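You operate a simulated robot arm through the tools that you are given. There is no shell and no other tool. Be economical: measure what you need, move in short steps, check, and stop when the job is done.

The job below is to be done with a simulated robot arm. You get a single attempt, and the scene is never put back.

## Task
Scoop rice from the box: one scoop in the blue beaker, two in the green.
Fine: red scoop; put it back and shut the box.
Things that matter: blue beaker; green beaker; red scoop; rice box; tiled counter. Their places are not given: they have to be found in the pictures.

The check looks at the end state, three seconds after you hand in, the way a careful person would. Anything else that was tipped, shoved, dropped, spilled or broken makes it a failure.

## Robot
A 7-joint arm with a two-finger parallel gripper, fixed in place. Base frame: the origin is at the foot of the arm, x ahead of it, y to its left, z up. Units: m, rad, N and s.
Its first joint turns from -2.897 to 2.897 rad. Payload 4.4 kg.
The TCP is the grasp point between the finger pads, 0.023 m short of the fingertips. In the tool frame z runs along the fingers and y along their closing line. Largest opening 0.094 m; finger width 0.038, thickness 0.01; the body of the gripper, 0.054 by 0.096 m, starts 0.039 m behind the TCP.
Orientation is told as [roll, pitch, yaw] about the base's x, y, z axes, in that order, counted from this pose: with the fingers straight down and closing along the base's y, the tool's x points along the base's -x, its y along +y and its z along -z.

## Interface
- The arm moves only by the tool arm_command. Its argument "commands" is text: rows parted by semicolons, each of 7 numbers parted by spaces: the shift along the base's x, y, z in units of 40 mm (1.0 is 40 mm), then the turn, a rotation vector about the base's x, y, z in units of 5 degrees (1.0 is 5 degrees), then the opening in per cent of the stroke, from 0 (shut) to 100 (fully open). In form: dx dy dz ax ay az claw; .... A call has 1 to 12 rows; each row shifts and turns the commanded pose from where the row before left it. A call with a number of a shift or a turn outside -1 to 1 is refused whole. Each row takes 0.2 s and may step no farther than 0.05 m and 0.15 rad from the row before; otherwise, or with a gripper value out of range, the whole call is refused. Where a pose cannot be reached the arm comes as near as it can. A force on the tool above 40 N (or 10 N above the force at the start of the call, whichever is more), or a blocked arm, ends the call early, and 0.2 s more pass. The fingers move at their own pace (about 0.072 m/s each) and stop on an object; they squeeze with about 43 N. The grip force told is the motor's: it shows also when the fingers shut on nothing. Time passes only in rows, and 0.2 s behind the last, so rows that do not move let the fingers close. It gives the time, the measured TCP pose, the force on the tool (base axes), the opening and the grip force at its end, in the units of the frame above (readings bear some noise), with the torque about the TCP (base axes, N m) and any sound that the robot's microphone picked up, and new pictures: "show" is both (left out), scene, wrist or none.
- Cameras (640 x 400 px; columns grow to the right, rows downward): "scene" is fixed at [0.4012, 0.4988, 1.5399]; the picture's right is [-0.52, -0.85, 0.00], its down [-0.51, 0.32, -0.80] and it looks along [0.68, -0.42, -0.60] (base axes); focal length 259 px, centre (320, 200). "wrist" rides on the gripper at [0.086, 0.016, -0.075] in the tool frame; the picture's right is [-0.18, 0.98, 0.00], its down [-0.58, -0.11, -0.81] and it looks along [-0.79, -0.15, 0.59] (tool axes); focal length 243 px, centre (320, 200).
- point_at(camera, pixels): for up to 12 pixels [column, row] of the newest picture of that camera ("zoom" is the newest enlarged one), the place [x, y, z] in the base frame of the surface seen there, good to about 0.003 m. It takes no simulated time.
- enlarge(camera, box): a new picture of the part [left, top, right, bottom] of that camera's present view, enlarged. It takes no simulated time.
- close_job(): hands the job in; it is judged then, once.

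Keep the steps short. Do not move on a guess: measure, check each grasp and each placing, and mend mistakes. In all there are 80 turns and 200 pictures (those below and enlarged ones count). Leave the gripper open and the arm clear of the work at the hand-in unless told otherwise, and finish with a single line.

The tools are called after ">>>" by a JSON object that holds its "op" and its "data". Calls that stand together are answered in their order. arm_command: Moves the arm, as the interface text tells. Its arguments: {"type":"object","properties":{"commands":{"type":"string"},"show":{"type":"string","enum":["both","scene","wrist","none"]}},"required":["commands"]} The other tools are called the same way: point_at (camera, pixels) gives the place of the surface under pixels of a picture; enlarge (camera, box) takes an enlarged picture of a part of a camera's view; close_job () hands the job in.

At the start:

```text
clock: 0.0
tool_pos: [0.8067, -0.3061, 1.3352]
ee_rot: [0.0, 0.002, 0.002]
force: [-0.3, 0.2, 0.2]
wrist_torque: [0.01, 0.03, 0.01]
gripper_width: 0.0941
grip_force: 0.0
```

scene: 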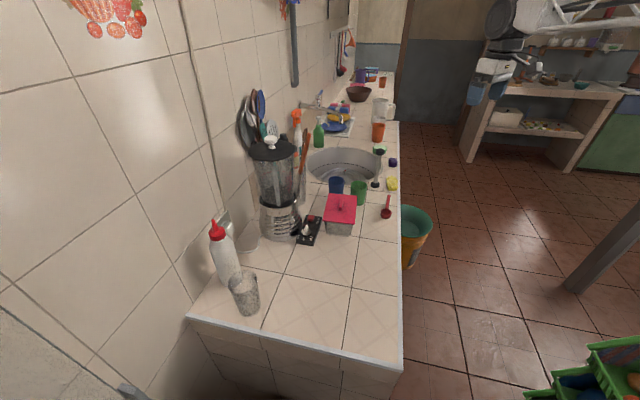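
wrist: 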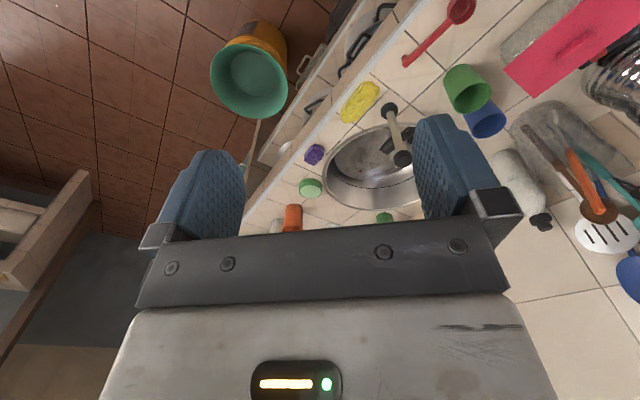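

The counter holds the rice box (red lid, about pixel 340,210), the blue beaker (336,186), the green beaker (359,192) and the red scoop (386,208). I'll enlarge this area and measure it.

>>> {"op": "enlarge", "data": {"camera": "scene", "box": [290, 160, 420, 250]}}

>>> {"op": "enlarge", "data": {"camera": "wrist", "box": [380, 0, 640, 160]}}

>>> {"op": "point_at", "data": {"camera": "scene", "pixels": [[340, 205], [340, 228], [336, 181], [359, 184], [386, 213], [388, 198], [370, 225], [360, 250], [310, 232], [285, 210], [327, 195], [356, 197]]}}

```text
4.44 times, centred on (355, 205) of scene
```

zoom: 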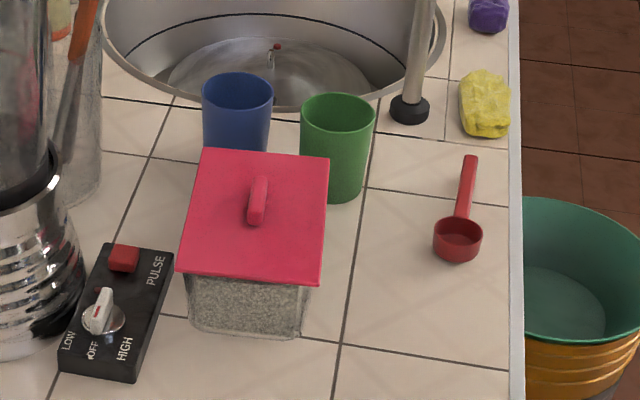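

```text
2.46 times, centred on (510, 80) of wrist
```

zoom: 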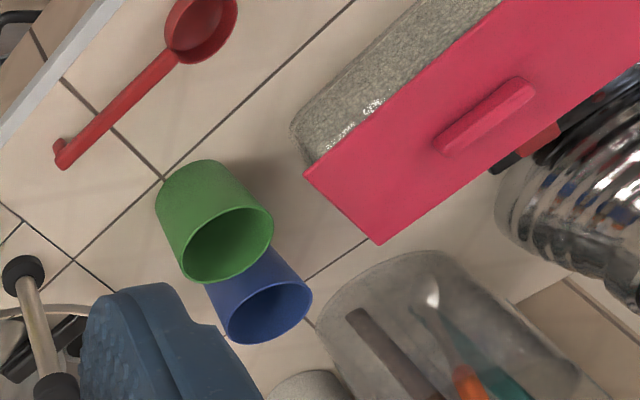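

```text
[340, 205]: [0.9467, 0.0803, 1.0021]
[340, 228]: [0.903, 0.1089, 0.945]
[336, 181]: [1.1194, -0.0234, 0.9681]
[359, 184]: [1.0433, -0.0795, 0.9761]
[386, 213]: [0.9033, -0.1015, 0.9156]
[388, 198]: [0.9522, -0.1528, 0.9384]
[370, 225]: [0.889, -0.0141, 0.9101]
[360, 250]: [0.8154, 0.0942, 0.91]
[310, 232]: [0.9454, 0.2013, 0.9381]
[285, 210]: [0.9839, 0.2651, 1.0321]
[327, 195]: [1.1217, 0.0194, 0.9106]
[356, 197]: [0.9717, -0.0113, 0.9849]
```

The counter is at z about 0.910. Next I'll measure the lid, handle, beaker rims and scoop in the wrist zoom.

>>> {"op": "point_at", "data": {"camera": "zoom", "pixels": [[306, 175], [378, 243], [448, 143], [520, 85], [500, 5], [183, 265], [270, 215], [225, 330], [308, 290], [60, 163], [170, 60], [205, 45]]}}

>>> {"op": "enlarge", "data": {"camera": "scene", "box": [320, 170, 400, 220]}}

```text
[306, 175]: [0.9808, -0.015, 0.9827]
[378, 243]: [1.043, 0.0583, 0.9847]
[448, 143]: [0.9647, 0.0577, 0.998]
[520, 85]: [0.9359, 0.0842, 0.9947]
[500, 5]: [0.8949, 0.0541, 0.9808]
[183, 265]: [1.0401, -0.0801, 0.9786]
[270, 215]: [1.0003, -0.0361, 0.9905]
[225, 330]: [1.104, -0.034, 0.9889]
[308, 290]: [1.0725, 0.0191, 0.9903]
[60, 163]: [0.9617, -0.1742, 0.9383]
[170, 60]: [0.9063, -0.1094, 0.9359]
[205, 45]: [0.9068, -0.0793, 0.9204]
```

```text
8.00 times, centred on (360, 195) of scene
```

zoom: 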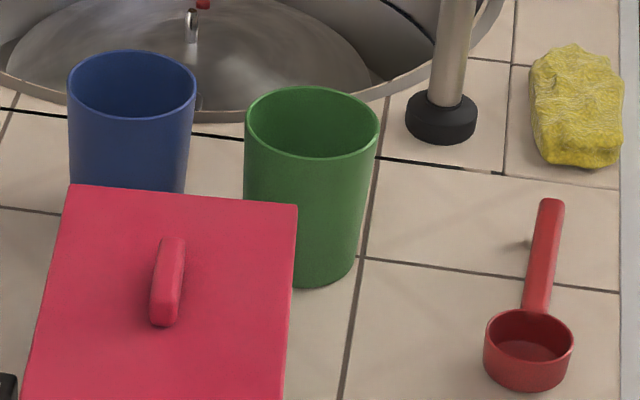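

>>> {"op": "point_at", "data": {"camera": "zoom", "pixels": [[70, 75], [193, 92], [128, 52], [247, 125], [376, 130], [318, 89], [315, 157], [487, 330], [571, 338], [530, 312], [537, 300], [553, 203]]}}

>>> {"op": "point_at", "data": {"camera": "zoom", "pixels": [[528, 345], [160, 320], [178, 240], [72, 188], [295, 208], [528, 365], [545, 250], [310, 270], [130, 118], [524, 300], [551, 300], [470, 120]]}}

```text
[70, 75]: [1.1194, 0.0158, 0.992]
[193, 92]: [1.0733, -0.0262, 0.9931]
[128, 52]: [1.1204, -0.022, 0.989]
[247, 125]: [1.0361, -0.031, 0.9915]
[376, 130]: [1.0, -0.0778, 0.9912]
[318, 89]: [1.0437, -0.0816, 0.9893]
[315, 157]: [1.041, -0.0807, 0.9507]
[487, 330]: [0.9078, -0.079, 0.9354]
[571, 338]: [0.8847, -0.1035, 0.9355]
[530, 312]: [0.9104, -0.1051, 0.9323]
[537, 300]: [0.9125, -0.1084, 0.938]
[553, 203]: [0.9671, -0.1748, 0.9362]
```

```text
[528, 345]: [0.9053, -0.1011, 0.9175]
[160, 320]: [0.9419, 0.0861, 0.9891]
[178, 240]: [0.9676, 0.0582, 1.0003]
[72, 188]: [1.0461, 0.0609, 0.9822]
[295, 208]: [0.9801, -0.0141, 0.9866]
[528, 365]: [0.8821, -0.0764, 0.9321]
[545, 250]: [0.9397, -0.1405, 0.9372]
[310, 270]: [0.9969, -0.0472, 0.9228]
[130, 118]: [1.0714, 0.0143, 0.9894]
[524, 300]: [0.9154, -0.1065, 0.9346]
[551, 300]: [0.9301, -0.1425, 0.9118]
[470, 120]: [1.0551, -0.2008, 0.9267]
```

Measurements so far:
- Blue beaker: centre about (1.096, -0.005), rim at 0.991.
- Green beaker: centre about (1.018, -0.054).
- Lid: centre about (0.953, 0.072), long axis at about 140°.
- Scoop: bowl about (0.896, -0.091), handle pointing to (0.966, -0.175).

Next I'll measure the free counter where the lid can rest, and move over the box with yaw -40°.

>>> {"op": "point_at", "data": {"camera": "scene", "pixels": [[398, 250], [398, 350], [300, 335], [300, 280], [330, 290], [360, 310], [380, 270], [245, 280], [195, 310], [344, 234], [326, 232], [353, 232]]}}

>>> {"op": "arm_command", "data": {"commands": "0.35 0.95 -0.5 0 0 -1 100;0.35 0.95 -0.5 0 0 -1 100;0.35 0.95 -0.5 0 0 -1 100;0.35 0.95 -0.5 0 0 -1 100;0.35 0.95 -0.5 0 0 -1 100;0.35 0.95 -0.5 0 0 -1 100;0.35 0.95 -0.5 0 0 -1 100;0.35 0.95 -0.5 0 0 -1 100;0.35 0.95 -0.5 0 0 0 100;0.5 0.9 -0.5 0 0 0 100"}}

```text
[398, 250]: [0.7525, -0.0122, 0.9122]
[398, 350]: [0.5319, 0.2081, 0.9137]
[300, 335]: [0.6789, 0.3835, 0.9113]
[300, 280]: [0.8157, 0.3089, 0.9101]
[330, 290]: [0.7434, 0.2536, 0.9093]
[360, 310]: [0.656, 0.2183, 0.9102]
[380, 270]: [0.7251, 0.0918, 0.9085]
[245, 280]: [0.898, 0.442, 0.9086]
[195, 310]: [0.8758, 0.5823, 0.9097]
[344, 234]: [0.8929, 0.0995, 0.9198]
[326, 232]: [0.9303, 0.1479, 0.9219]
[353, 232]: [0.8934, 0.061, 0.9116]
```

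```text
clock: 2.2
tool_pos: [0.9546, 0.0703, 1.1359]
ee_rot: [0.001, -0.002, -0.696]
force: [-0.4, 0.3, 0.1]
wrist_torque: [-0.06, -0.02, 0.01]
gripper_width: 0.094
grip_force: 0.2
```

scene: 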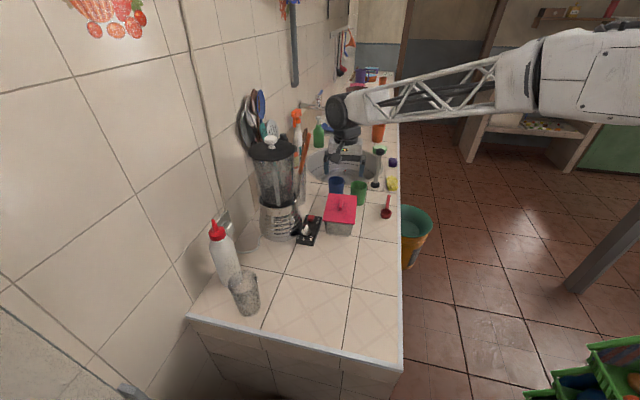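
wrist: 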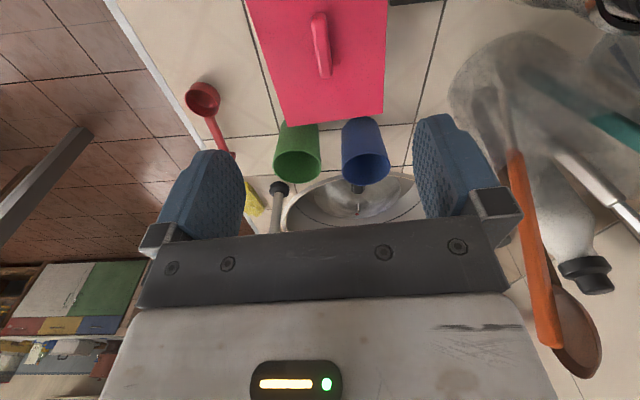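

The gripper is above the box. I'll enlarge the lid handle (about pixel 322,45 in the wrist view) to get its exact place and angle.

>>> {"op": "enlarge", "data": {"camera": "wrist", "box": [170, 0, 410, 150]}}

>>> {"op": "point_at", "data": {"camera": "wrist", "pixels": [[317, 14], [326, 73], [312, 35], [328, 35], [285, 122], [382, 112], [386, 10], [252, 10], [195, 92], [208, 92], [217, 130], [229, 152]]}}

```text
2.67 times, centred on (290, 75) of wrist
```

zoom: 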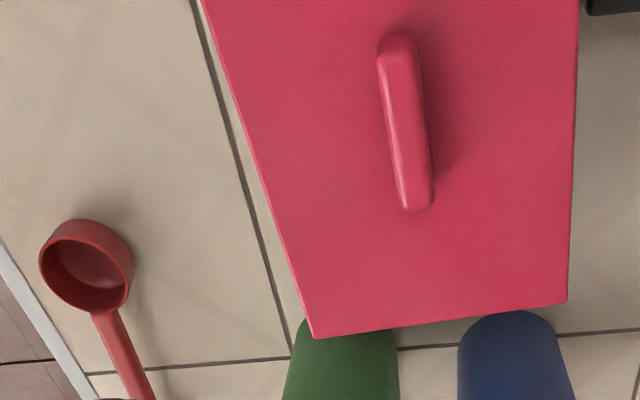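

```text
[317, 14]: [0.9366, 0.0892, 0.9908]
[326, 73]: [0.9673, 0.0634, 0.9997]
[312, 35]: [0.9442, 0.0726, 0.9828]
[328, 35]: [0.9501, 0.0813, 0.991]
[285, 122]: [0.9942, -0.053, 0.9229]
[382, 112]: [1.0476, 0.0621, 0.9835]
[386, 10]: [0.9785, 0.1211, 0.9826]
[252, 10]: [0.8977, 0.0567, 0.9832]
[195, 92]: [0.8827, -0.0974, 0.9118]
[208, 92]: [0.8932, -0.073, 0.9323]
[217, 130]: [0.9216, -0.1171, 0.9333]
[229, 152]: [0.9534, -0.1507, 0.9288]
```

The handle's centre is about (0.953, 0.074), top at 1.000, with the lid surface at 0.983. I'll descend to z 1.009 and close on it.

>>> {"op": "arm_command", "data": {"commands": "-0.02 0.04 -0.9 0 0 0 60;-0.02 0.04 -0.9 0 0 0 60;0 0.01 -0.9 0 0 0 60;0 0 -0.47 0 0 0 60;0 0 0 0 0 0 60", "show": "wrist"}}

```text
clock: 3.4
tool_pos: [0.9542, 0.0761, 1.0088]
ee_rot: [0.001, 0.0, -0.697]
force: [1.0, 0.0, -0.2]
wrist_torque: [-0.03, 0.02, -0.03]
gripper_width: 0.0564
grip_force: 0.1
```

wrist: 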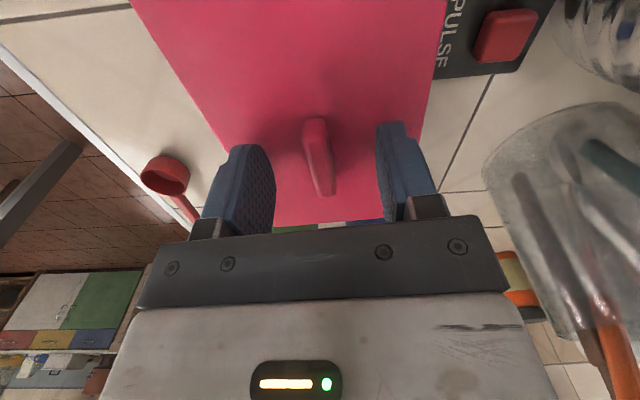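

The handle sits between the fingers. I'll close on it and lift a little.

>>> {"op": "arm_command", "data": {"commands": "0 0 -0.03 0 0 0 0;0 0 0 0 0 0 0;0 0 0 0 0 0 0;0 0 0 0 0 0 0;0 0 0.25 0 0 0 0;0 0 0.5 0 0 0 0", "show": "both"}}

```text
clock: 4.8
tool_pos: [0.9524, 0.0764, 1.0381]
ee_rot: [-0.002, 0.003, -0.696]
force: [-0.5, 1.0, -1.0]
wrist_torque: [0.01, -0.01, 0.02]
gripper_width: 0.0108
grip_force: 42.5
heard: snap
```

scene: 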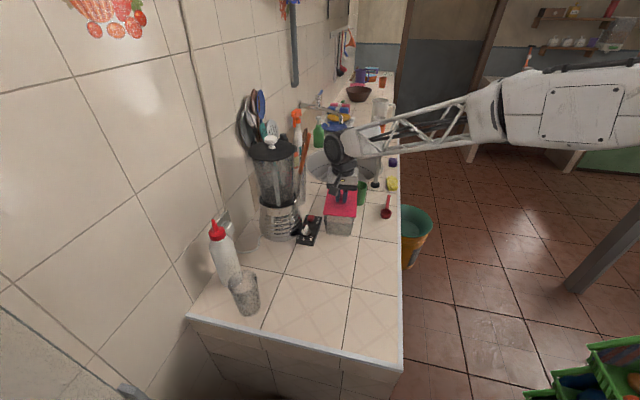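
wrist: 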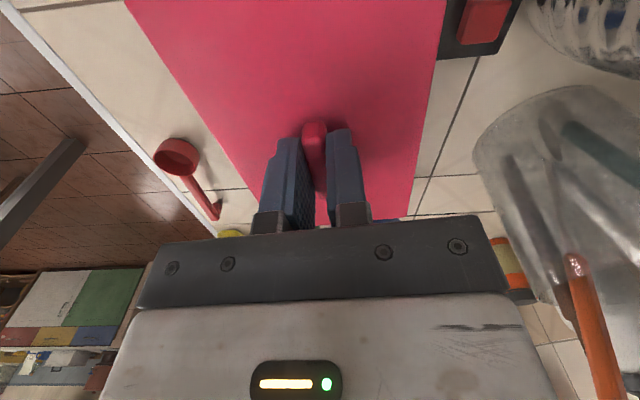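

I heard a snap, so this is a press-fit lid. I'll check that the box itself stayed down.

>>> {"op": "enlarge", "data": {"camera": "scene", "box": [300, 165, 412, 245]}}

>>> {"op": "point_at", "data": {"camera": "scene", "pixels": [[308, 243], [320, 220], [302, 240], [340, 222], [290, 240]]}}

```text
5.00 times, centred on (356, 205) of scene
```

zoom: 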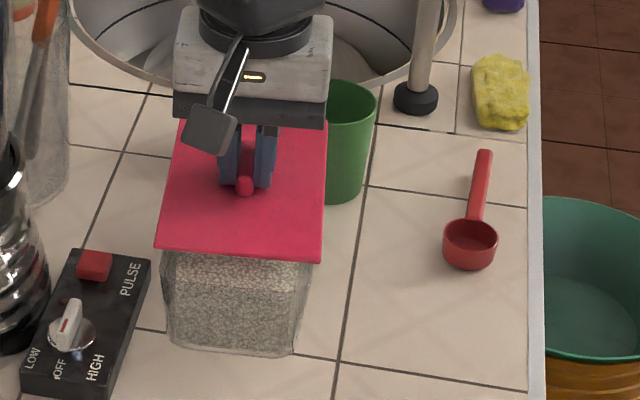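

```text
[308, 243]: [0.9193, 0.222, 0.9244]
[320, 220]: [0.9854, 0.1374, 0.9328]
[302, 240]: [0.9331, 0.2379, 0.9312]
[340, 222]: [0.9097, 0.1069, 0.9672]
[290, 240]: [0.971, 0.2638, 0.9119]
```

The box stayed put and the lid is free. I'll raise it and carry it to the clear counter around (0.765, 0.155).

>>> {"op": "arm_command", "data": {"commands": "0 0 0.9 0 0 0 0;-0.6 0.25 0.3 0 0 0 0;-1 0.42 0 0 0 0 0;-1 0.42 0 0 0 0 0;-1 0.42 0 0 0 0 0;-1 0.42 0 0 0 0 0;-0.08 0.04 -0.9 0 0 0 0;0 0 -0.9 0 0 0 0;0 0 -0.9 0 0 0 0;0 0 0 0 0 0 0", "show": "both"}}

```text
clock: 7.0
tool_pos: [0.7655, 0.1525, 0.9761]
ee_rot: [-0.001, 0.0, -0.696]
force: [0.0, -0.4, -0.4]
wrist_torque: [0.0, 0.0, 0.02]
gripper_width: 0.0109
grip_force: 42.8
```

scene: 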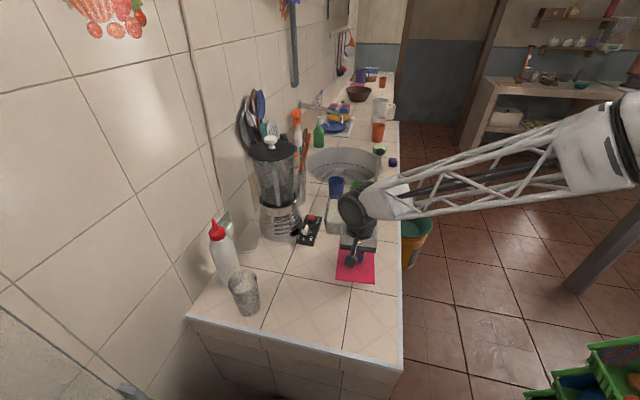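
wrist: 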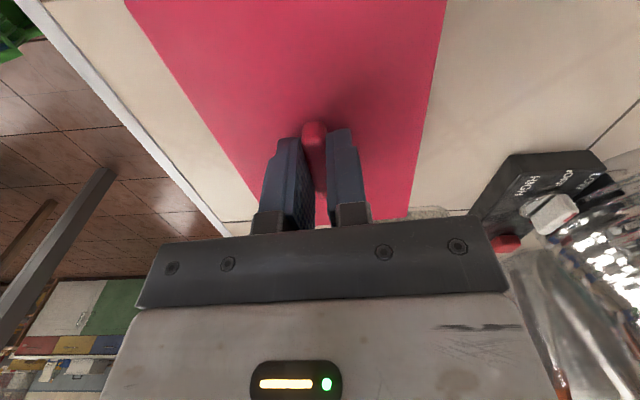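

Now I'll lower in small steps and watch the force for contact.

>>> {"op": "arm_command", "data": {"commands": "0 0 -0.3 0 0 0 0;0 0 -0.2 0 0 0 0;0 0 -0.15 0 0 0 0;0 0 -0.1 0 0 0 0", "show": "none"}}

>>> {"op": "enlarge", "data": {"camera": "wrist", "box": [160, 0, 480, 200]}}

```text
clock: 8.0
tool_pos: [0.764, 0.1535, 0.9466]
ee_rot: [0.001, -0.001, -0.695]
force: [0.3, -0.3, -1.5]
wrist_torque: [0.0, -0.04, -0.01]
gripper_width: 0.0106
grip_force: 43.0
```

```text
2.00 times, centred on (320, 100) of wrist
```

zoom: 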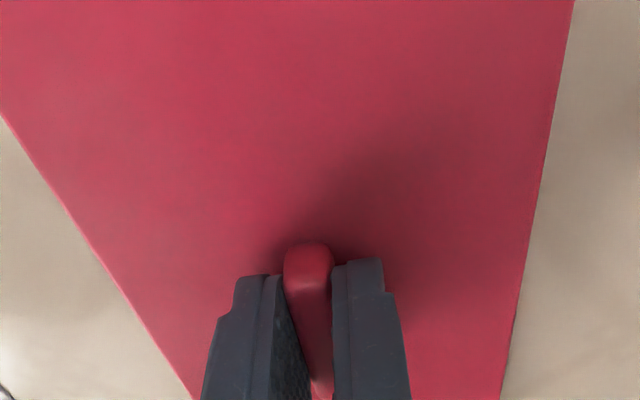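

>>> {"op": "arm_command", "data": {"commands": "0 0 -0.06 0 0 0 0;0 0 -0.06 0 0 0 0", "show": "none"}}

```text
clock: 8.6
tool_pos: [0.7655, 0.154, 0.9443]
ee_rot: [0.001, -0.001, -0.696]
force: [-10.6, -5.1, 31.1]
wrist_torque: [0.24, 0.66, 0.08]
gripper_width: 0.0108
grip_force: 43.1
```

The lid touched down at about z 0.945. I'll relax by 2 mm, open, and rise straight up.

>>> {"op": "arm_command", "data": {"commands": "0 0 0.06 0 0 0 0;0 0 0 0 0 0 60;0 0 0 0 0 0 60;0 0 0 0 0 0 60;0 0 0.5 0 0 0 60;0 0 1 0 0 0 60;0 0 1 0 0 0 60;0 0 1 0 0 0 60;0 0 0.5 0 0 0 60", "show": "both"}}

```text
clock: 10.6
tool_pos: [0.762, 0.1546, 1.1043]
ee_rot: [0.001, 0.001, -0.695]
force: [0.0, 1.2, -0.2]
wrist_torque: [0.02, 0.02, -0.02]
gripper_width: 0.0564
grip_force: 0.0
```

scene: 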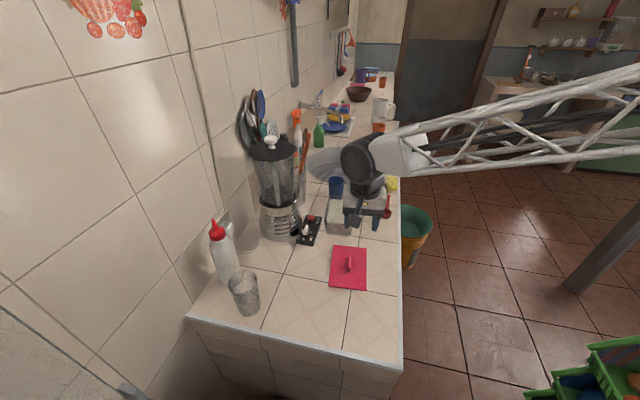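
wrist: 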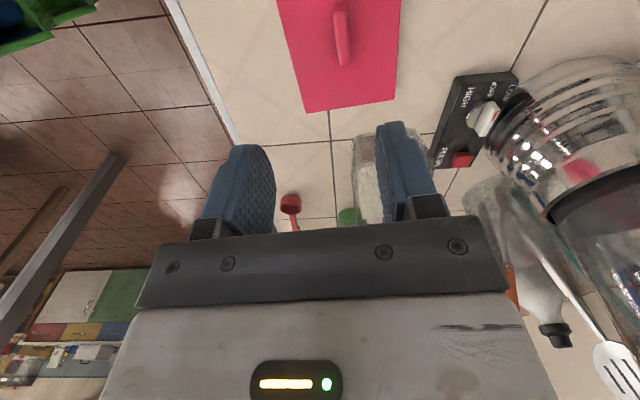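

The lid is resting flat. Next I'll move above the scoop handle at (0.942, -0.146), with yaw -50° so the fingers straddle the handle.

>>> {"op": "arm_command", "data": {"commands": "0.56 -0.94 0 0 0 -0.7 60;0.56 -0.94 0 0 0 -0.7 60;0.56 -0.94 0 0 0 -0.62 60;0.56 -0.94 0 0 0 0 60;0.56 -0.94 0 0 0 0 60;0.56 -0.94 0 0 0 0 60;0.56 -0.94 -0.3 0 0 0 60;0.56 -0.94 -0.6 0 0 0 60;0 0 0 0 0 0 60", "show": "both"}}

```text
clock: 12.6
tool_pos: [0.945, -0.1497, 1.072]
ee_rot: [0.0, -0.001, -0.873]
force: [-0.4, 0.2, 0.9]
wrist_torque: [0.02, 0.0, 0.0]
gripper_width: 0.0565
grip_force: 0.1
```

scene: 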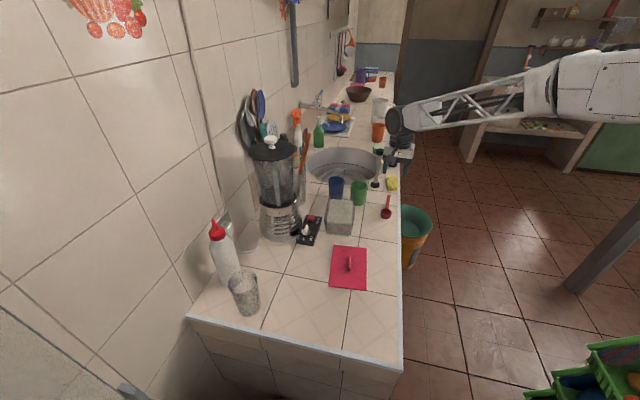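
wrist: 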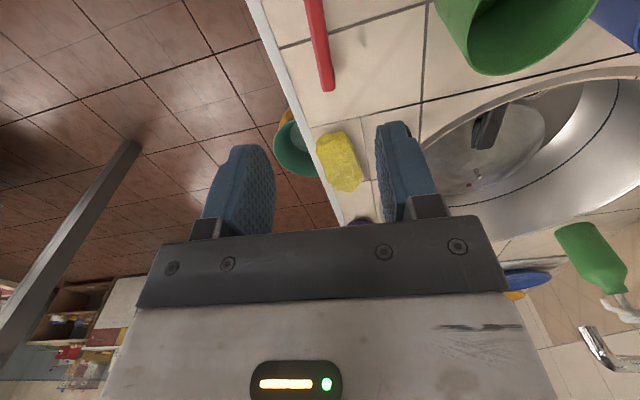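

Next I'll measure the handle along its length and look at the rice in the open box.

>>> {"op": "point_at", "data": {"camera": "wrist", "pixels": [[326, 84], [322, 50], [315, 10], [333, 86], [318, 86]]}}

>>> {"op": "enlarge", "data": {"camera": "scene", "box": [310, 170, 406, 240]}}

>>> {"op": "point_at", "data": {"camera": "zoom", "pixels": [[107, 212], [275, 215], [120, 330], [250, 345], [200, 225], [190, 270], [180, 315], [492, 230], [500, 292], [464, 265], [540, 270], [515, 195]]}}

```text
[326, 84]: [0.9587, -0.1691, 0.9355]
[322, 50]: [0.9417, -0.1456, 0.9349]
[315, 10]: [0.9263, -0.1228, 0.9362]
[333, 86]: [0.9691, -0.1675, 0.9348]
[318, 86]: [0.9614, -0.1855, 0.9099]
```

```text
5.71 times, centred on (358, 205) of scene
```

zoom: 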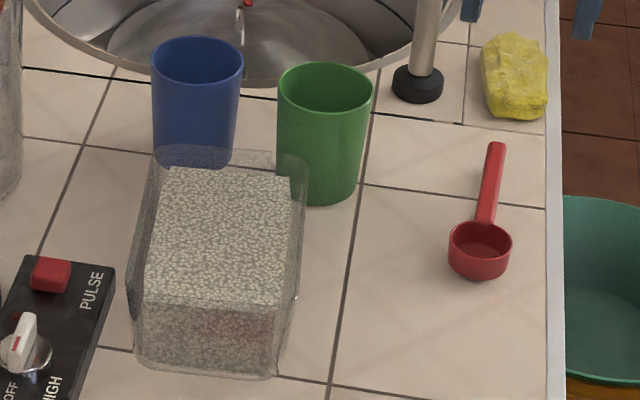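

```text
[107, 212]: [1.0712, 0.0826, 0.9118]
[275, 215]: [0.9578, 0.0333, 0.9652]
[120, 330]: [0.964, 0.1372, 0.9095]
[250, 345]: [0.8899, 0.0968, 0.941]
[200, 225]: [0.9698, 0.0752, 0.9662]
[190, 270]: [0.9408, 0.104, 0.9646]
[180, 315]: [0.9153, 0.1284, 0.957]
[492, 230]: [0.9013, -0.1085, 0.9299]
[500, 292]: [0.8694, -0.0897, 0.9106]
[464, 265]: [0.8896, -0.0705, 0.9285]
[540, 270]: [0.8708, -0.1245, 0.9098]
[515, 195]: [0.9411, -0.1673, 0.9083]
```

The rice surface is at about z 0.9655, and the handle's centre line passes (0.942, -0.146), top at 0.935. I'll descend onto it with a narrow opening.

>>> {"op": "arm_command", "data": {"commands": "-0.03 0.03 -0.9 0 0 -0.3 42;-0.03 0.03 -0.9 0 0 0 42;0 0 -0.9 0 0 0 42;0 0 -0.57 0 0 0 42;0 0 0 0 0 0 42", "show": "wrist"}}

>>> {"op": "enlarge", "data": {"camera": "scene", "box": [350, 165, 420, 225]}}

```text
clock: 13.8
tool_pos: [0.9401, -0.1454, 0.9381]
ee_rot: [-0.001, 0.0, -0.896]
force: [-0.6, 0.0, -0.1]
wrist_torque: [0.0, -0.01, -0.01]
gripper_width: 0.0396
grip_force: 0.0
```

wrist: 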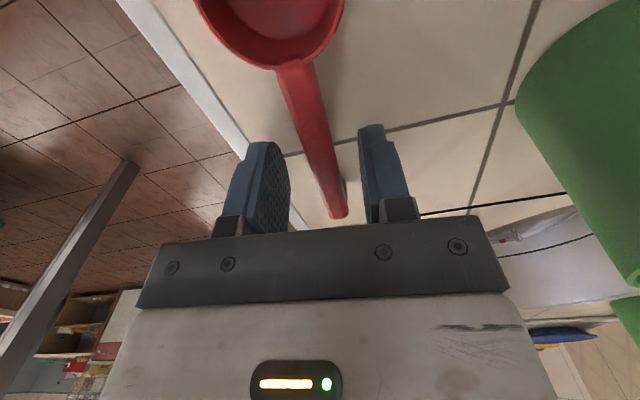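

```text
6.67 times, centred on (385, 195) of scene
```

zoom: 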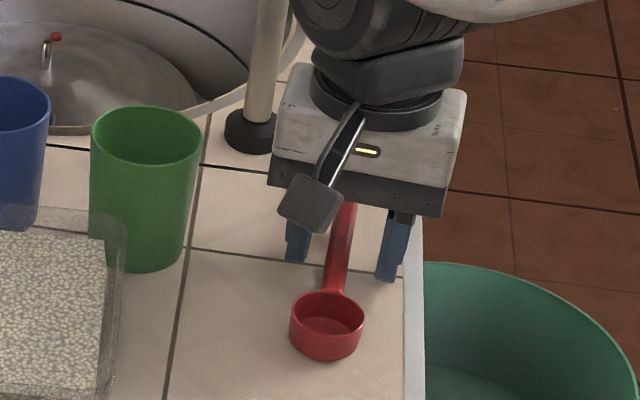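

The handle lines up with the finger plane (expected 320,165 and 300,90, seen at about the same pixels). I'll rise 2 mm and close.

>>> {"op": "arm_command", "data": {"commands": "0 0 0.06 0 0 0 42;0 0 0 0 0 0 0;0 0 0 0 0 0 0;0 0 0 0 0 0 0;0 0 0 0 0 0 0;0 0 0.2 0 0 0 0;0 0 0.6 0 0 0 0;0 0 1 0 0 0 0", "show": "both"}}

```text
clock: 15.6
tool_pos: [0.9383, -0.1411, 1.0105]
ee_rot: [-0.001, 0.001, -0.899]
force: [-0.3, -0.2, -0.1]
wrist_torque: [-0.01, -0.03, -0.03]
gripper_width: 0.0116
grip_force: 43.0
```

scene: 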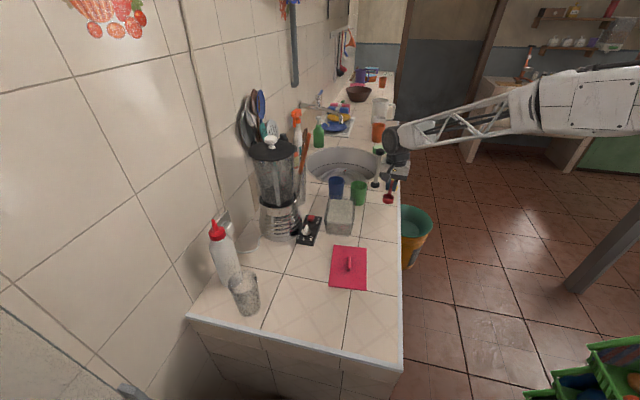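
wrist: 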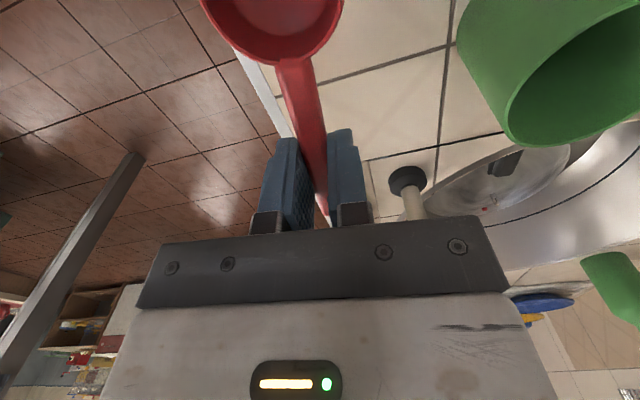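

The scoop is held (width 11.6 mm, 43 N). Before filling it, I'll rehearse the pouring tilt in the air. First I'll rise, turn to yaw 0 and move near (0.96, -0.06, 1.22).

>>> {"op": "arm_command", "data": {"commands": "0 0 1 0 0 1 0;0 0 1 0 0 1 0;0 0 1 0 0 1 0;0 0 1 0 0 1 0;0.1 0.4 0.8 0 0 1 0;0.1 0.4 0.4 0 0 1 0;0.1 0.4 0 0 0 1 0;0.1 0.4 0 0 0 1 0;0.1 0.4 0 0 0 1 0;0.1 0 0 0 0 1 0;0 0 0 0 0 0.3 0", "show": "none"}}

>>> {"op": "arm_command", "data": {"commands": "0 0 0 0 -1 0 0;0 0 0 0 -1 0 0;0 0 0 0 -1 0 0;0 0 0 0 -1 0 0;0 0 0 0 -1 0 0;0 0 0 0 -1 0 0;0 0 0 0 -1 0 0;0 0 0 0 -1 0 0;0 0 0 0 -1 0 0;0 0 0 0 -1 0 0;0 0 0 0 -1 0 0;0 0 0 0 -1 0 0", "show": "none"}}

>>> {"op": "arm_command", "data": {"commands": "0 0 0 0 -1 0 0;0 0 0 0 -1 0 0;0 0 0 0 -1 0 0;0 0 0 0 -1 0 0;0 0 0 0 -1 0 0;0 0 0 0 -1 0 0;0 0 0 0 -1 0 0;0 0 0 0 -1 0 0;0 0 0 0 -1 0 0;0 0 0 0 -1 0 0;0 0 0 0 -1 0 0;0 0 0 0 -1 0 0", "show": "both"}}

```text
clock: 18.0
tool_pos: [0.9648, -0.0637, 1.2226]
ee_rot: [0.0, -0.001, 0.001]
force: [1.1, 0.8, 0.7]
wrist_torque: [-0.01, 0.0, 0.02]
gripper_width: 0.0116
grip_force: 43.3
```

```text
clock: 20.6
tool_pos: [0.9656, -0.0637, 1.2205]
ee_rot: [0.001, -1.049, -0.003]
force: [0.1, 0.3, 0.2]
wrist_torque: [0.02, -0.02, 0.01]
gripper_width: 0.0118
grip_force: 43.3
```

```text
clock: 23.2
tool_pos: [0.9653, -0.1051, 1.2318]
ee_rot: [-3.084, -1.139, -3.138]
force: [-0.5, 0.3, 0.3]
wrist_torque: [-0.01, 0.03, 0.05]
gripper_width: 0.0116
grip_force: 42.6
out of reach, approached as far as the arm can: row 5, 10, 11, 12
```

scene: 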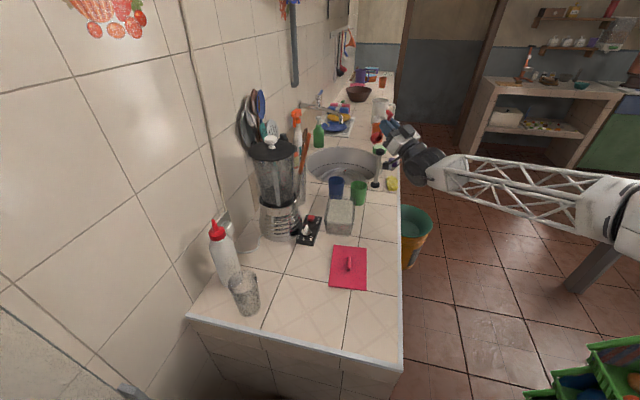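
wrist: 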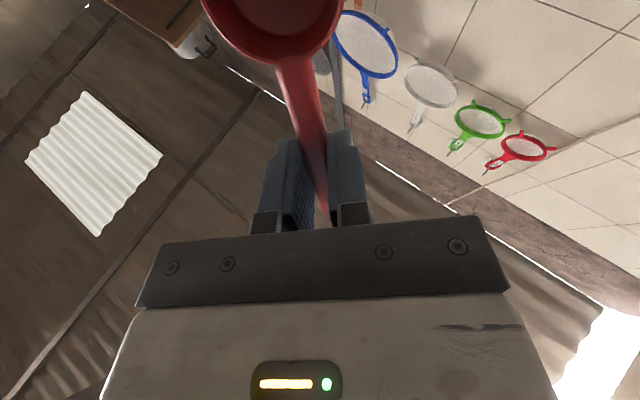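

The tilt reaches about 110° cleanly and only starts to drift beyond that, which is enough for pouring. I'll rotate back to upright and check the pose.

>>> {"op": "arm_command", "data": {"commands": "0 0 0 0 1 0 0;0 0 0 0 1 0 0;0 0 0 0 1 0 0;0 0 0 0 1 0 0;0 0 0 0 1 0 0;0 0 0 0 1 0 0;0 0 0 0 1 0 0;0 0 0 0 1 0 0;0 0 0 0 1 0 0;0 0 0 0 1 0 0;0 0 0 0 1 0 0;0 0 0 0 1 0 0", "show": "none"}}

>>> {"op": "arm_command", "data": {"commands": "0 0 0 0 1 0 0;0 0 0 0 1 0 0;0 0 0 0 1 0 0;0 0 0 0 1 0 0;0 0 0 0 1 0 0;0 0 0 0 1 0 0;0 0 0 0 1 0 0;0 0 0 0 1 0 0;0 0 0 0 1 0 0;0 0 0 0 1 0 0;0 0 0 0 1 0 0", "show": "both"}}

```text
clock: 25.8
tool_pos: [0.9656, -0.1042, 1.2224]
ee_rot: [0.034, -0.952, -0.005]
force: [0.8, -0.8, -6.6]
wrist_torque: [-0.01, -0.34, 0.05]
gripper_width: 0.0116
grip_force: 43.4
```

```text
clock: 28.2
tool_pos: [0.965, -0.1032, 1.2305]
ee_rot: [0.026, -0.003, -0.001]
force: [-0.9, 0.1, -0.6]
wrist_torque: [-0.01, -0.01, -0.03]
gripper_width: 0.0114
grip_force: 43.2
```

scene: 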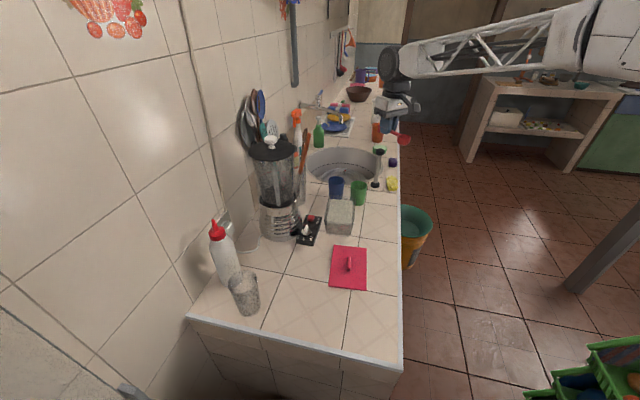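
wrist: 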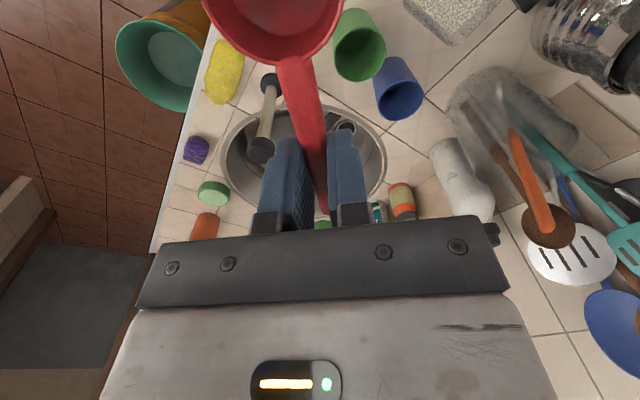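

I'm back upright. Next I'll measure the rice surface corners and the box rim.

>>> {"op": "enlarge", "data": {"camera": "scene", "box": [316, 185, 372, 240]}}

>>> {"op": "enlarge", "data": {"camera": "wrist", "box": [200, 0, 420, 130]}}

```text
7.27 times, centred on (344, 212) of scene
```

zoom: 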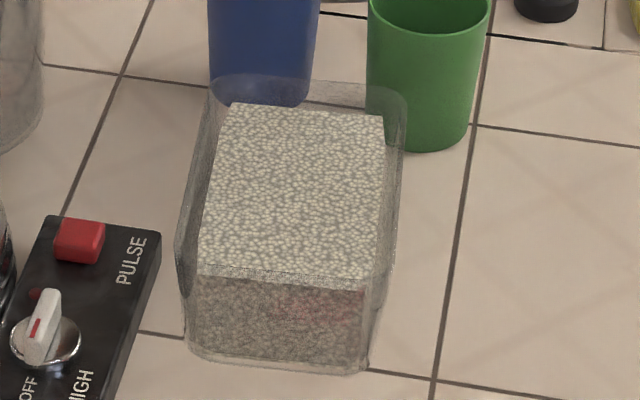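

```text
2.91 times, centred on (310, 65) of wrist
```

zoom: 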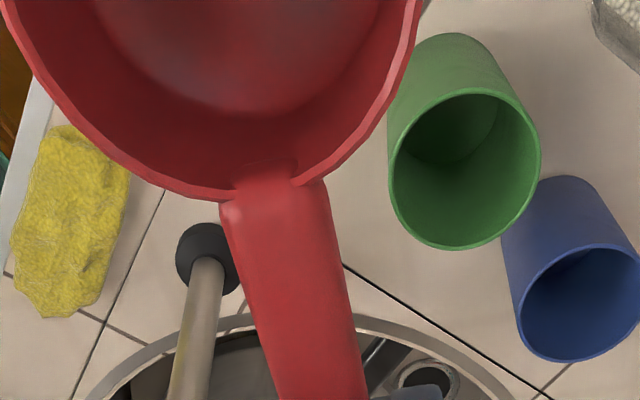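

>>> {"op": "point_at", "data": {"camera": "scene", "pixels": [[332.2, 199.5], [352, 201.7], [327.9, 220], [350.8, 222], [340, 211], [329.5, 196.5], [354, 199.5], [325, 220], [353, 225]]}}

```text
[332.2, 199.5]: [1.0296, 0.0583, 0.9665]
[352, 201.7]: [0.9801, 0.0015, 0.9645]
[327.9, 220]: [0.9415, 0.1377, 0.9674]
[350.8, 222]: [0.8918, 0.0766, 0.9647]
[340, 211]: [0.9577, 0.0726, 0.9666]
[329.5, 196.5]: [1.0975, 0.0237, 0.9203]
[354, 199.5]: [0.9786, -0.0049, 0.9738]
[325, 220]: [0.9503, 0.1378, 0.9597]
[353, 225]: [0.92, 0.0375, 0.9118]
```

The rice rectangle is centred at about (0.961, 0.069), 0.119 by 0.076 m, with its long axis at 138°. I'll move above it at yaw -41°, then check where the bowl sits relative to the tool.

>>> {"op": "arm_command", "data": {"commands": "0.153 0.339 -0.306 -0.3 0 0 0;0.153 0.339 -0.306 0 0 -0.911 0;0.153 0.339 -0.306 0 0 -0.911 0;0.153 0.339 -0.306 0 0 -0.911 0;0.153 0.339 -0.306 0 0 -0.911 0;0.153 0.339 -0.306 0 0 -0.911 0;0.153 0.339 -0.306 0 0 -0.911 0;0.153 0.339 -0.306 0 0 -0.911 0;0.153 0.339 -0.306 0 0 -0.911 0;0 0 0 0 0 -0.911 0;0 0 0 0 0 0 0", "show": "both"}}

>>> {"op": "point_at", "data": {"camera": "wrist", "pixels": [[297, 62], [206, 15], [340, 15], [275, 30], [270, 8], [310, 130]]}}

```text
clock: 30.6
tool_pos: [1.02, 0.0189, 1.1216]
ee_rot: [0.002, -0.004, -0.716]
force: [0.0, 0.2, -0.1]
wrist_torque: [0.03, -0.01, 0.0]
gripper_width: 0.0116
grip_force: 42.8
```

scene: 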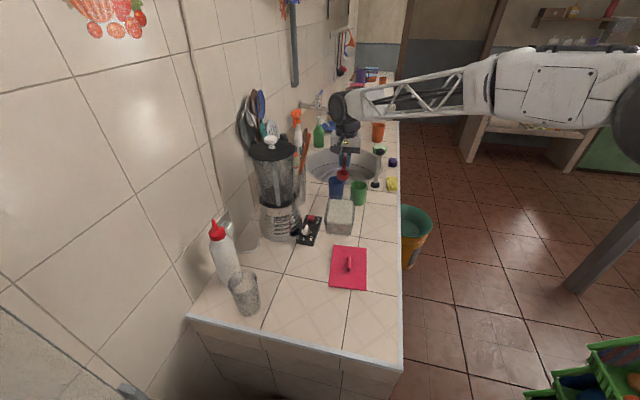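
wrist: 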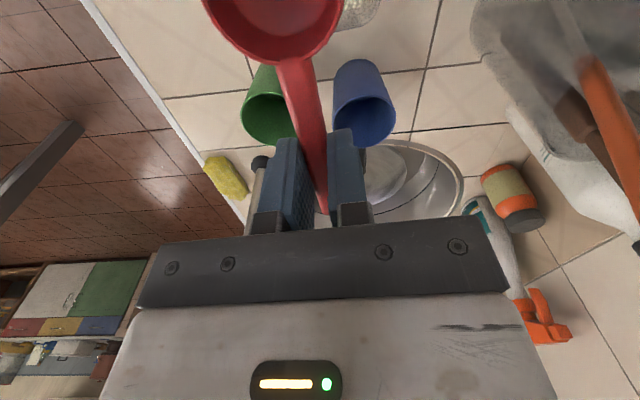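

```text
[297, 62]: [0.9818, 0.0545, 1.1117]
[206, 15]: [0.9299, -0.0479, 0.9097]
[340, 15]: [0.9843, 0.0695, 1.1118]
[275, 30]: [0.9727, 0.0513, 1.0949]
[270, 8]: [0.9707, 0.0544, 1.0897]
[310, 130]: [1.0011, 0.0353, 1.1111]
```

The bowl's centre is 0.070 m from the TCP along the tool's x axis, with its rim 9 mm below the TCP and empty. I'll pitch 35° nose-down and lower to just above the rice.

>>> {"op": "arm_command", "data": {"commands": "0 0 -0.3 -0.656 -0.755 0 0;0 0 -0.3 -0.656 -0.755 0 0;0 0 -0.3 -0.656 -0.755 0 0;0 0 -0.3 -0.656 -0.755 0 0;0 0 -0.3 -0.656 -0.755 0 0;0 0 -0.3 -0.656 -0.755 0 0;0 0 -0.2 -0.656 -0.755 0 0;0 0 0 0 0 0 0", "show": "both"}}

>>> {"op": "enlarge", "data": {"camera": "scene", "box": [310, 165, 390, 240]}}

```text
clock: 32.4
tool_pos: [1.0201, 0.0184, 1.0402]
ee_rot: [0.001, -0.614, -0.716]
force: [-0.3, -0.1, 0.0]
wrist_torque: [0.0, -0.01, -0.02]
gripper_width: 0.0114
grip_force: 43.3
```

scene: 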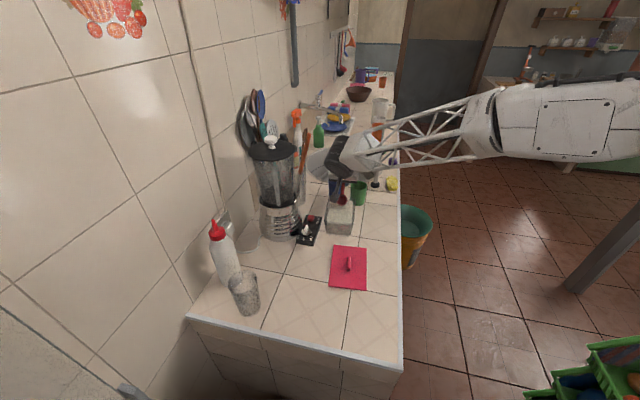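
wrist: 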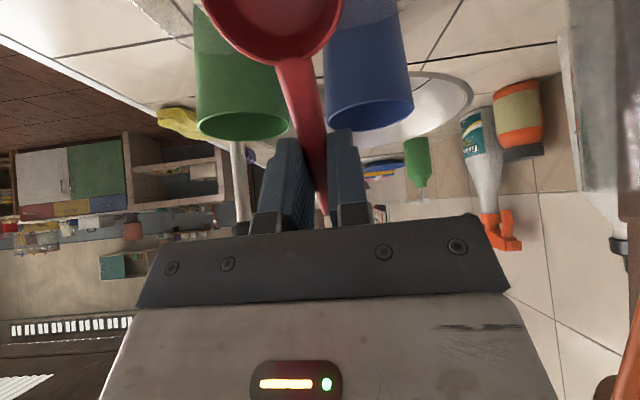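

```text
5.33 times, centred on (350, 202) of scene
```

zoom: 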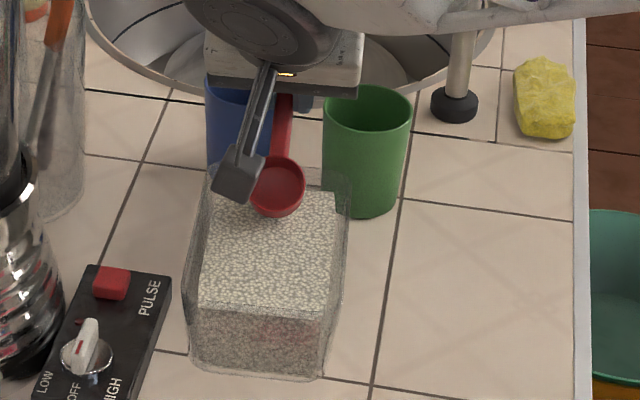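

The bowl is poised over the near end of the rice, clear of the rim. I'll plunge and sweep along the box, then read the force.

>>> {"op": "arm_command", "data": {"commands": "0 0 -0.3 0 0 0 0;0 0 -0.3 0 0 0 0;-0.09 0.08 -0.3 0 0 0 0;-0.15 0.13 0 0 0 0 0;-0.15 0.13 0 0 0 0 0;-0.15 0.13 0 0 0 0 0;-0.15 0.13 0 0 0 0 0;-0.15 0.13 0 0 0 0 0", "show": "wrist"}}

>>> {"op": "enlarge", "data": {"camera": "scene", "box": [310, 165, 390, 240]}}

```text
clock: 34.2
tool_pos: [0.985, 0.0476, 1.0043]
ee_rot: [0.003, -0.615, -0.716]
force: [3.2, -2.3, 2.0]
wrist_torque: [-0.02, -0.1, 0.0]
gripper_width: 0.0117
grip_force: 43.0
```

wrist: 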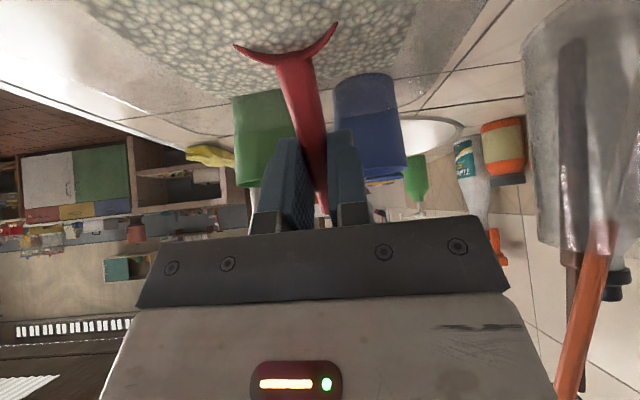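

```text
5.33 times, centred on (350, 202) of scene
```

zoom: 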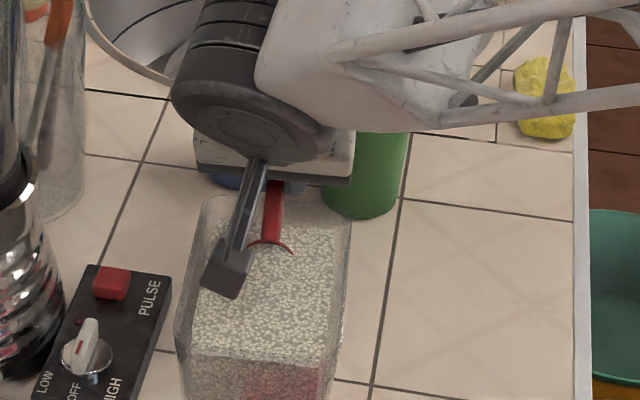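

The bowl is fully buried and the forces are small. I'll level to 20° and lift out of the rice, then level fully above the rim.

>>> {"op": "arm_command", "data": {"commands": "0 0 -0.04 0.656 0.755 0 0;0 0 -0.04 0.656 0.755 0 0;0 0 -0.02 0.656 0.755 0 0;0 0 0.2 0 0 0 0;0 0 0.3 0.2 0.23 0 0;0 0 0.4 0.656 0.755 0 0;0 0 0.4 0.656 0.755 0 0;0 0 0.4 0.656 0.755 0 0;0 0 0.4 0.456 0.525 0 0;0 0 0 0 0 0 0", "show": "wrist"}}

>>> {"op": "enlarge", "data": {"camera": "scene", "box": [310, 155, 390, 230]}}

>>> {"op": "enlarge", "data": {"camera": "wrist", "box": [180, 0, 420, 150]}}

```text
clock: 36.4
tool_pos: [0.9879, 0.0513, 1.085]
ee_rot: [0.002, -0.003, -0.716]
force: [-0.6, 1.2, -0.9]
wrist_torque: [-0.04, 0.01, -0.01]
gripper_width: 0.0116
grip_force: 42.7
```

wrist: 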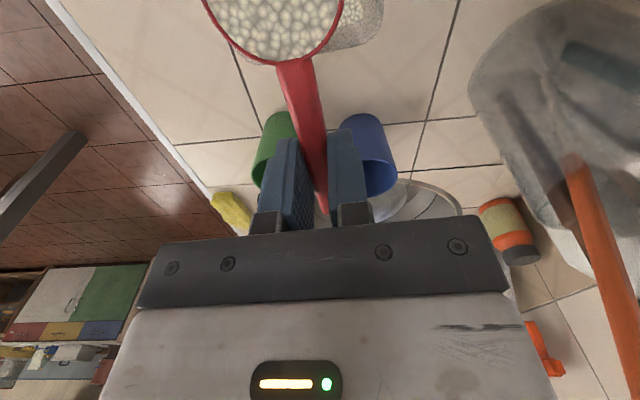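

```text
5.33 times, centred on (350, 192) of scene
```

zoom: 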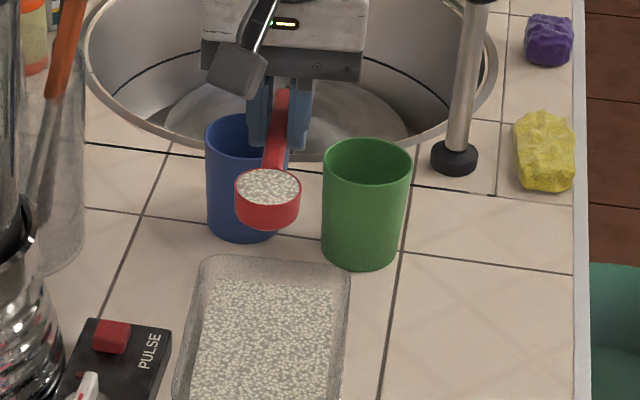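

```text
2.67 times, centred on (300, 75) of wrist
```

zoom: 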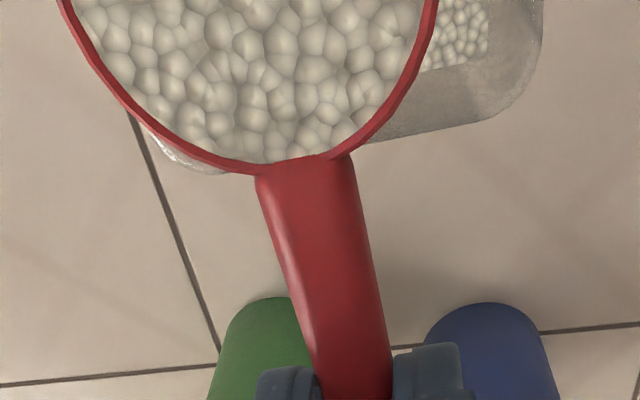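

I have a full, level scoop with nothing spilled. For blue I need to know how far the arm reaches with the bowl level, so I'll probe outward gently at this height.

>>> {"op": "arm_command", "data": {"commands": "0.4 -0.2 0.1 0 0 0 0;0.4 -0.2 0.1 0 0 0 0;0.4 -0.2 0.1 0 0 0 0;0.4 -0.2 0.1 0 0 0 0;0.4 -0.2 0 0 0 0 0", "show": "none"}}

```text
clock: 37.6
tool_pos: [1.0671, 0.0072, 1.1017]
ee_rot: [0.002, -0.004, -0.716]
force: [0.0, -1.4, 0.4]
wrist_torque: [-0.03, -0.01, -0.03]
gripper_width: 0.0114
grip_force: 43.4
```

>>> {"op": "arm_command", "data": {"commands": "0.3 -0.3 0 0 0 0 0;0.3 -0.3 0 0 0 0 0;0.3 -0.3 0 0 0 0 0", "show": "none"}}

```text
clock: 38.4
tool_pos: [1.1033, -0.0294, 1.1019]
ee_rot: [0.001, -0.004, -0.715]
force: [-0.7, -0.4, -0.5]
wrist_torque: [0.01, 0.0, -0.01]
gripper_width: 0.0118
grip_force: 42.9
```

The arm reaches 1.10 m level with no trouble. I'll turn to yaw 0 while moving the bowl over the blue beaker, keeping it level at z 1.10.

>>> {"op": "arm_command", "data": {"commands": "0.174 0.068 0 0 0 0.91 0;0.174 0.068 0 0 0 0.91 0;0.174 0.068 0 0 0 0.91 0;0.174 0.068 0 0 0 0.91 0;0.174 0.068 0 0 0 0.91 0;0.174 0.068 0 0 0 0.91 0;0.174 0.068 0 0 0 0.91 0;0.174 0.068 0 0 0 0.91 0;0.174 0.068 0 0 0 0.91 0;0 0 0 0 0 0 0", "show": "both"}}

>>> {"op": "enlarge", "data": {"camera": "scene", "box": [310, 145, 390, 220]}}

```text
clock: 40.6
tool_pos: [1.1668, -0.0039, 1.1015]
ee_rot: [0.002, -0.003, 0.0]
force: [0.0, 1.1, -1.0]
wrist_torque: [-0.03, 0.02, 0.01]
gripper_width: 0.0116
grip_force: 43.4
```

scene: 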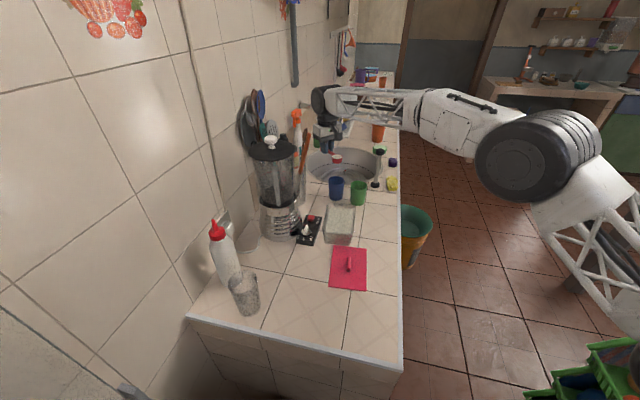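
wrist: 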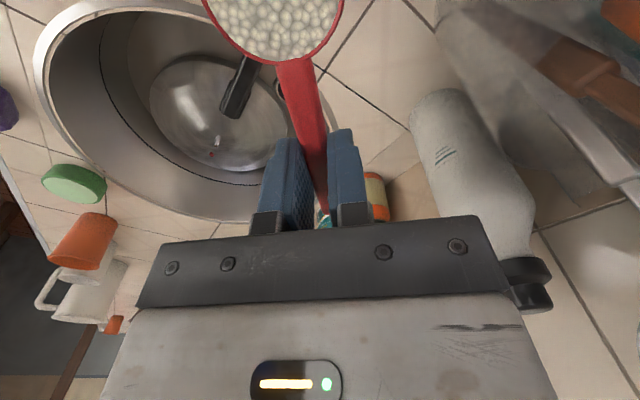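

```text
5.33 times, centred on (350, 182) of scene
```

zoom: 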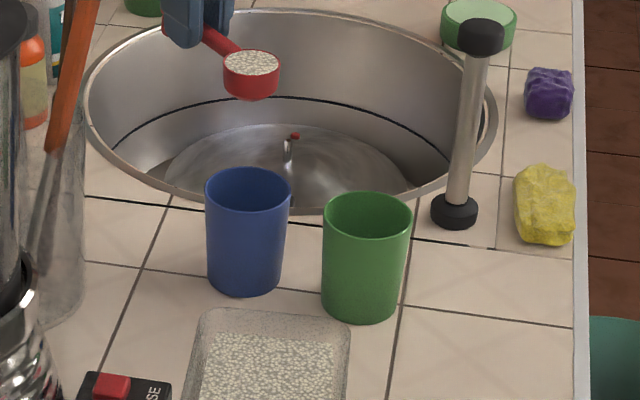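

>>> {"op": "point_at", "data": {"camera": "zoom", "pixels": [[225, 66], [279, 66], [251, 63], [206, 190], [291, 190], [323, 215], [411, 215]]}}

```text
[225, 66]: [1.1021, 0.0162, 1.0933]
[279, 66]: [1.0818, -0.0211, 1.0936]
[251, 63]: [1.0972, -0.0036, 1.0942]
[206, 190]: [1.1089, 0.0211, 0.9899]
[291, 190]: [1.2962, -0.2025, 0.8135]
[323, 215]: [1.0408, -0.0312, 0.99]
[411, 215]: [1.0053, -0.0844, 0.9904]
```

The bowl is centred over blue. Before lowering, I'll check how close the white bottle and nearby items are.

>>> {"op": "point_at", "data": {"camera": "wrist", "pixels": [[440, 110], [420, 150], [500, 200], [470, 160], [530, 270], [376, 195], [560, 60], [440, 60], [330, 215], [450, 250]]}}

```text
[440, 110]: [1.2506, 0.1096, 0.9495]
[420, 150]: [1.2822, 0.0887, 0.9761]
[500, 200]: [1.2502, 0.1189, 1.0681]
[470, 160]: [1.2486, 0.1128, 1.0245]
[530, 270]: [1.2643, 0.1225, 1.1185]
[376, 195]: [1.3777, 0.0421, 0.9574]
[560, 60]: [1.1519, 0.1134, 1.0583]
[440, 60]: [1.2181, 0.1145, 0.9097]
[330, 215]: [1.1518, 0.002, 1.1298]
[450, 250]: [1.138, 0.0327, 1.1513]
```

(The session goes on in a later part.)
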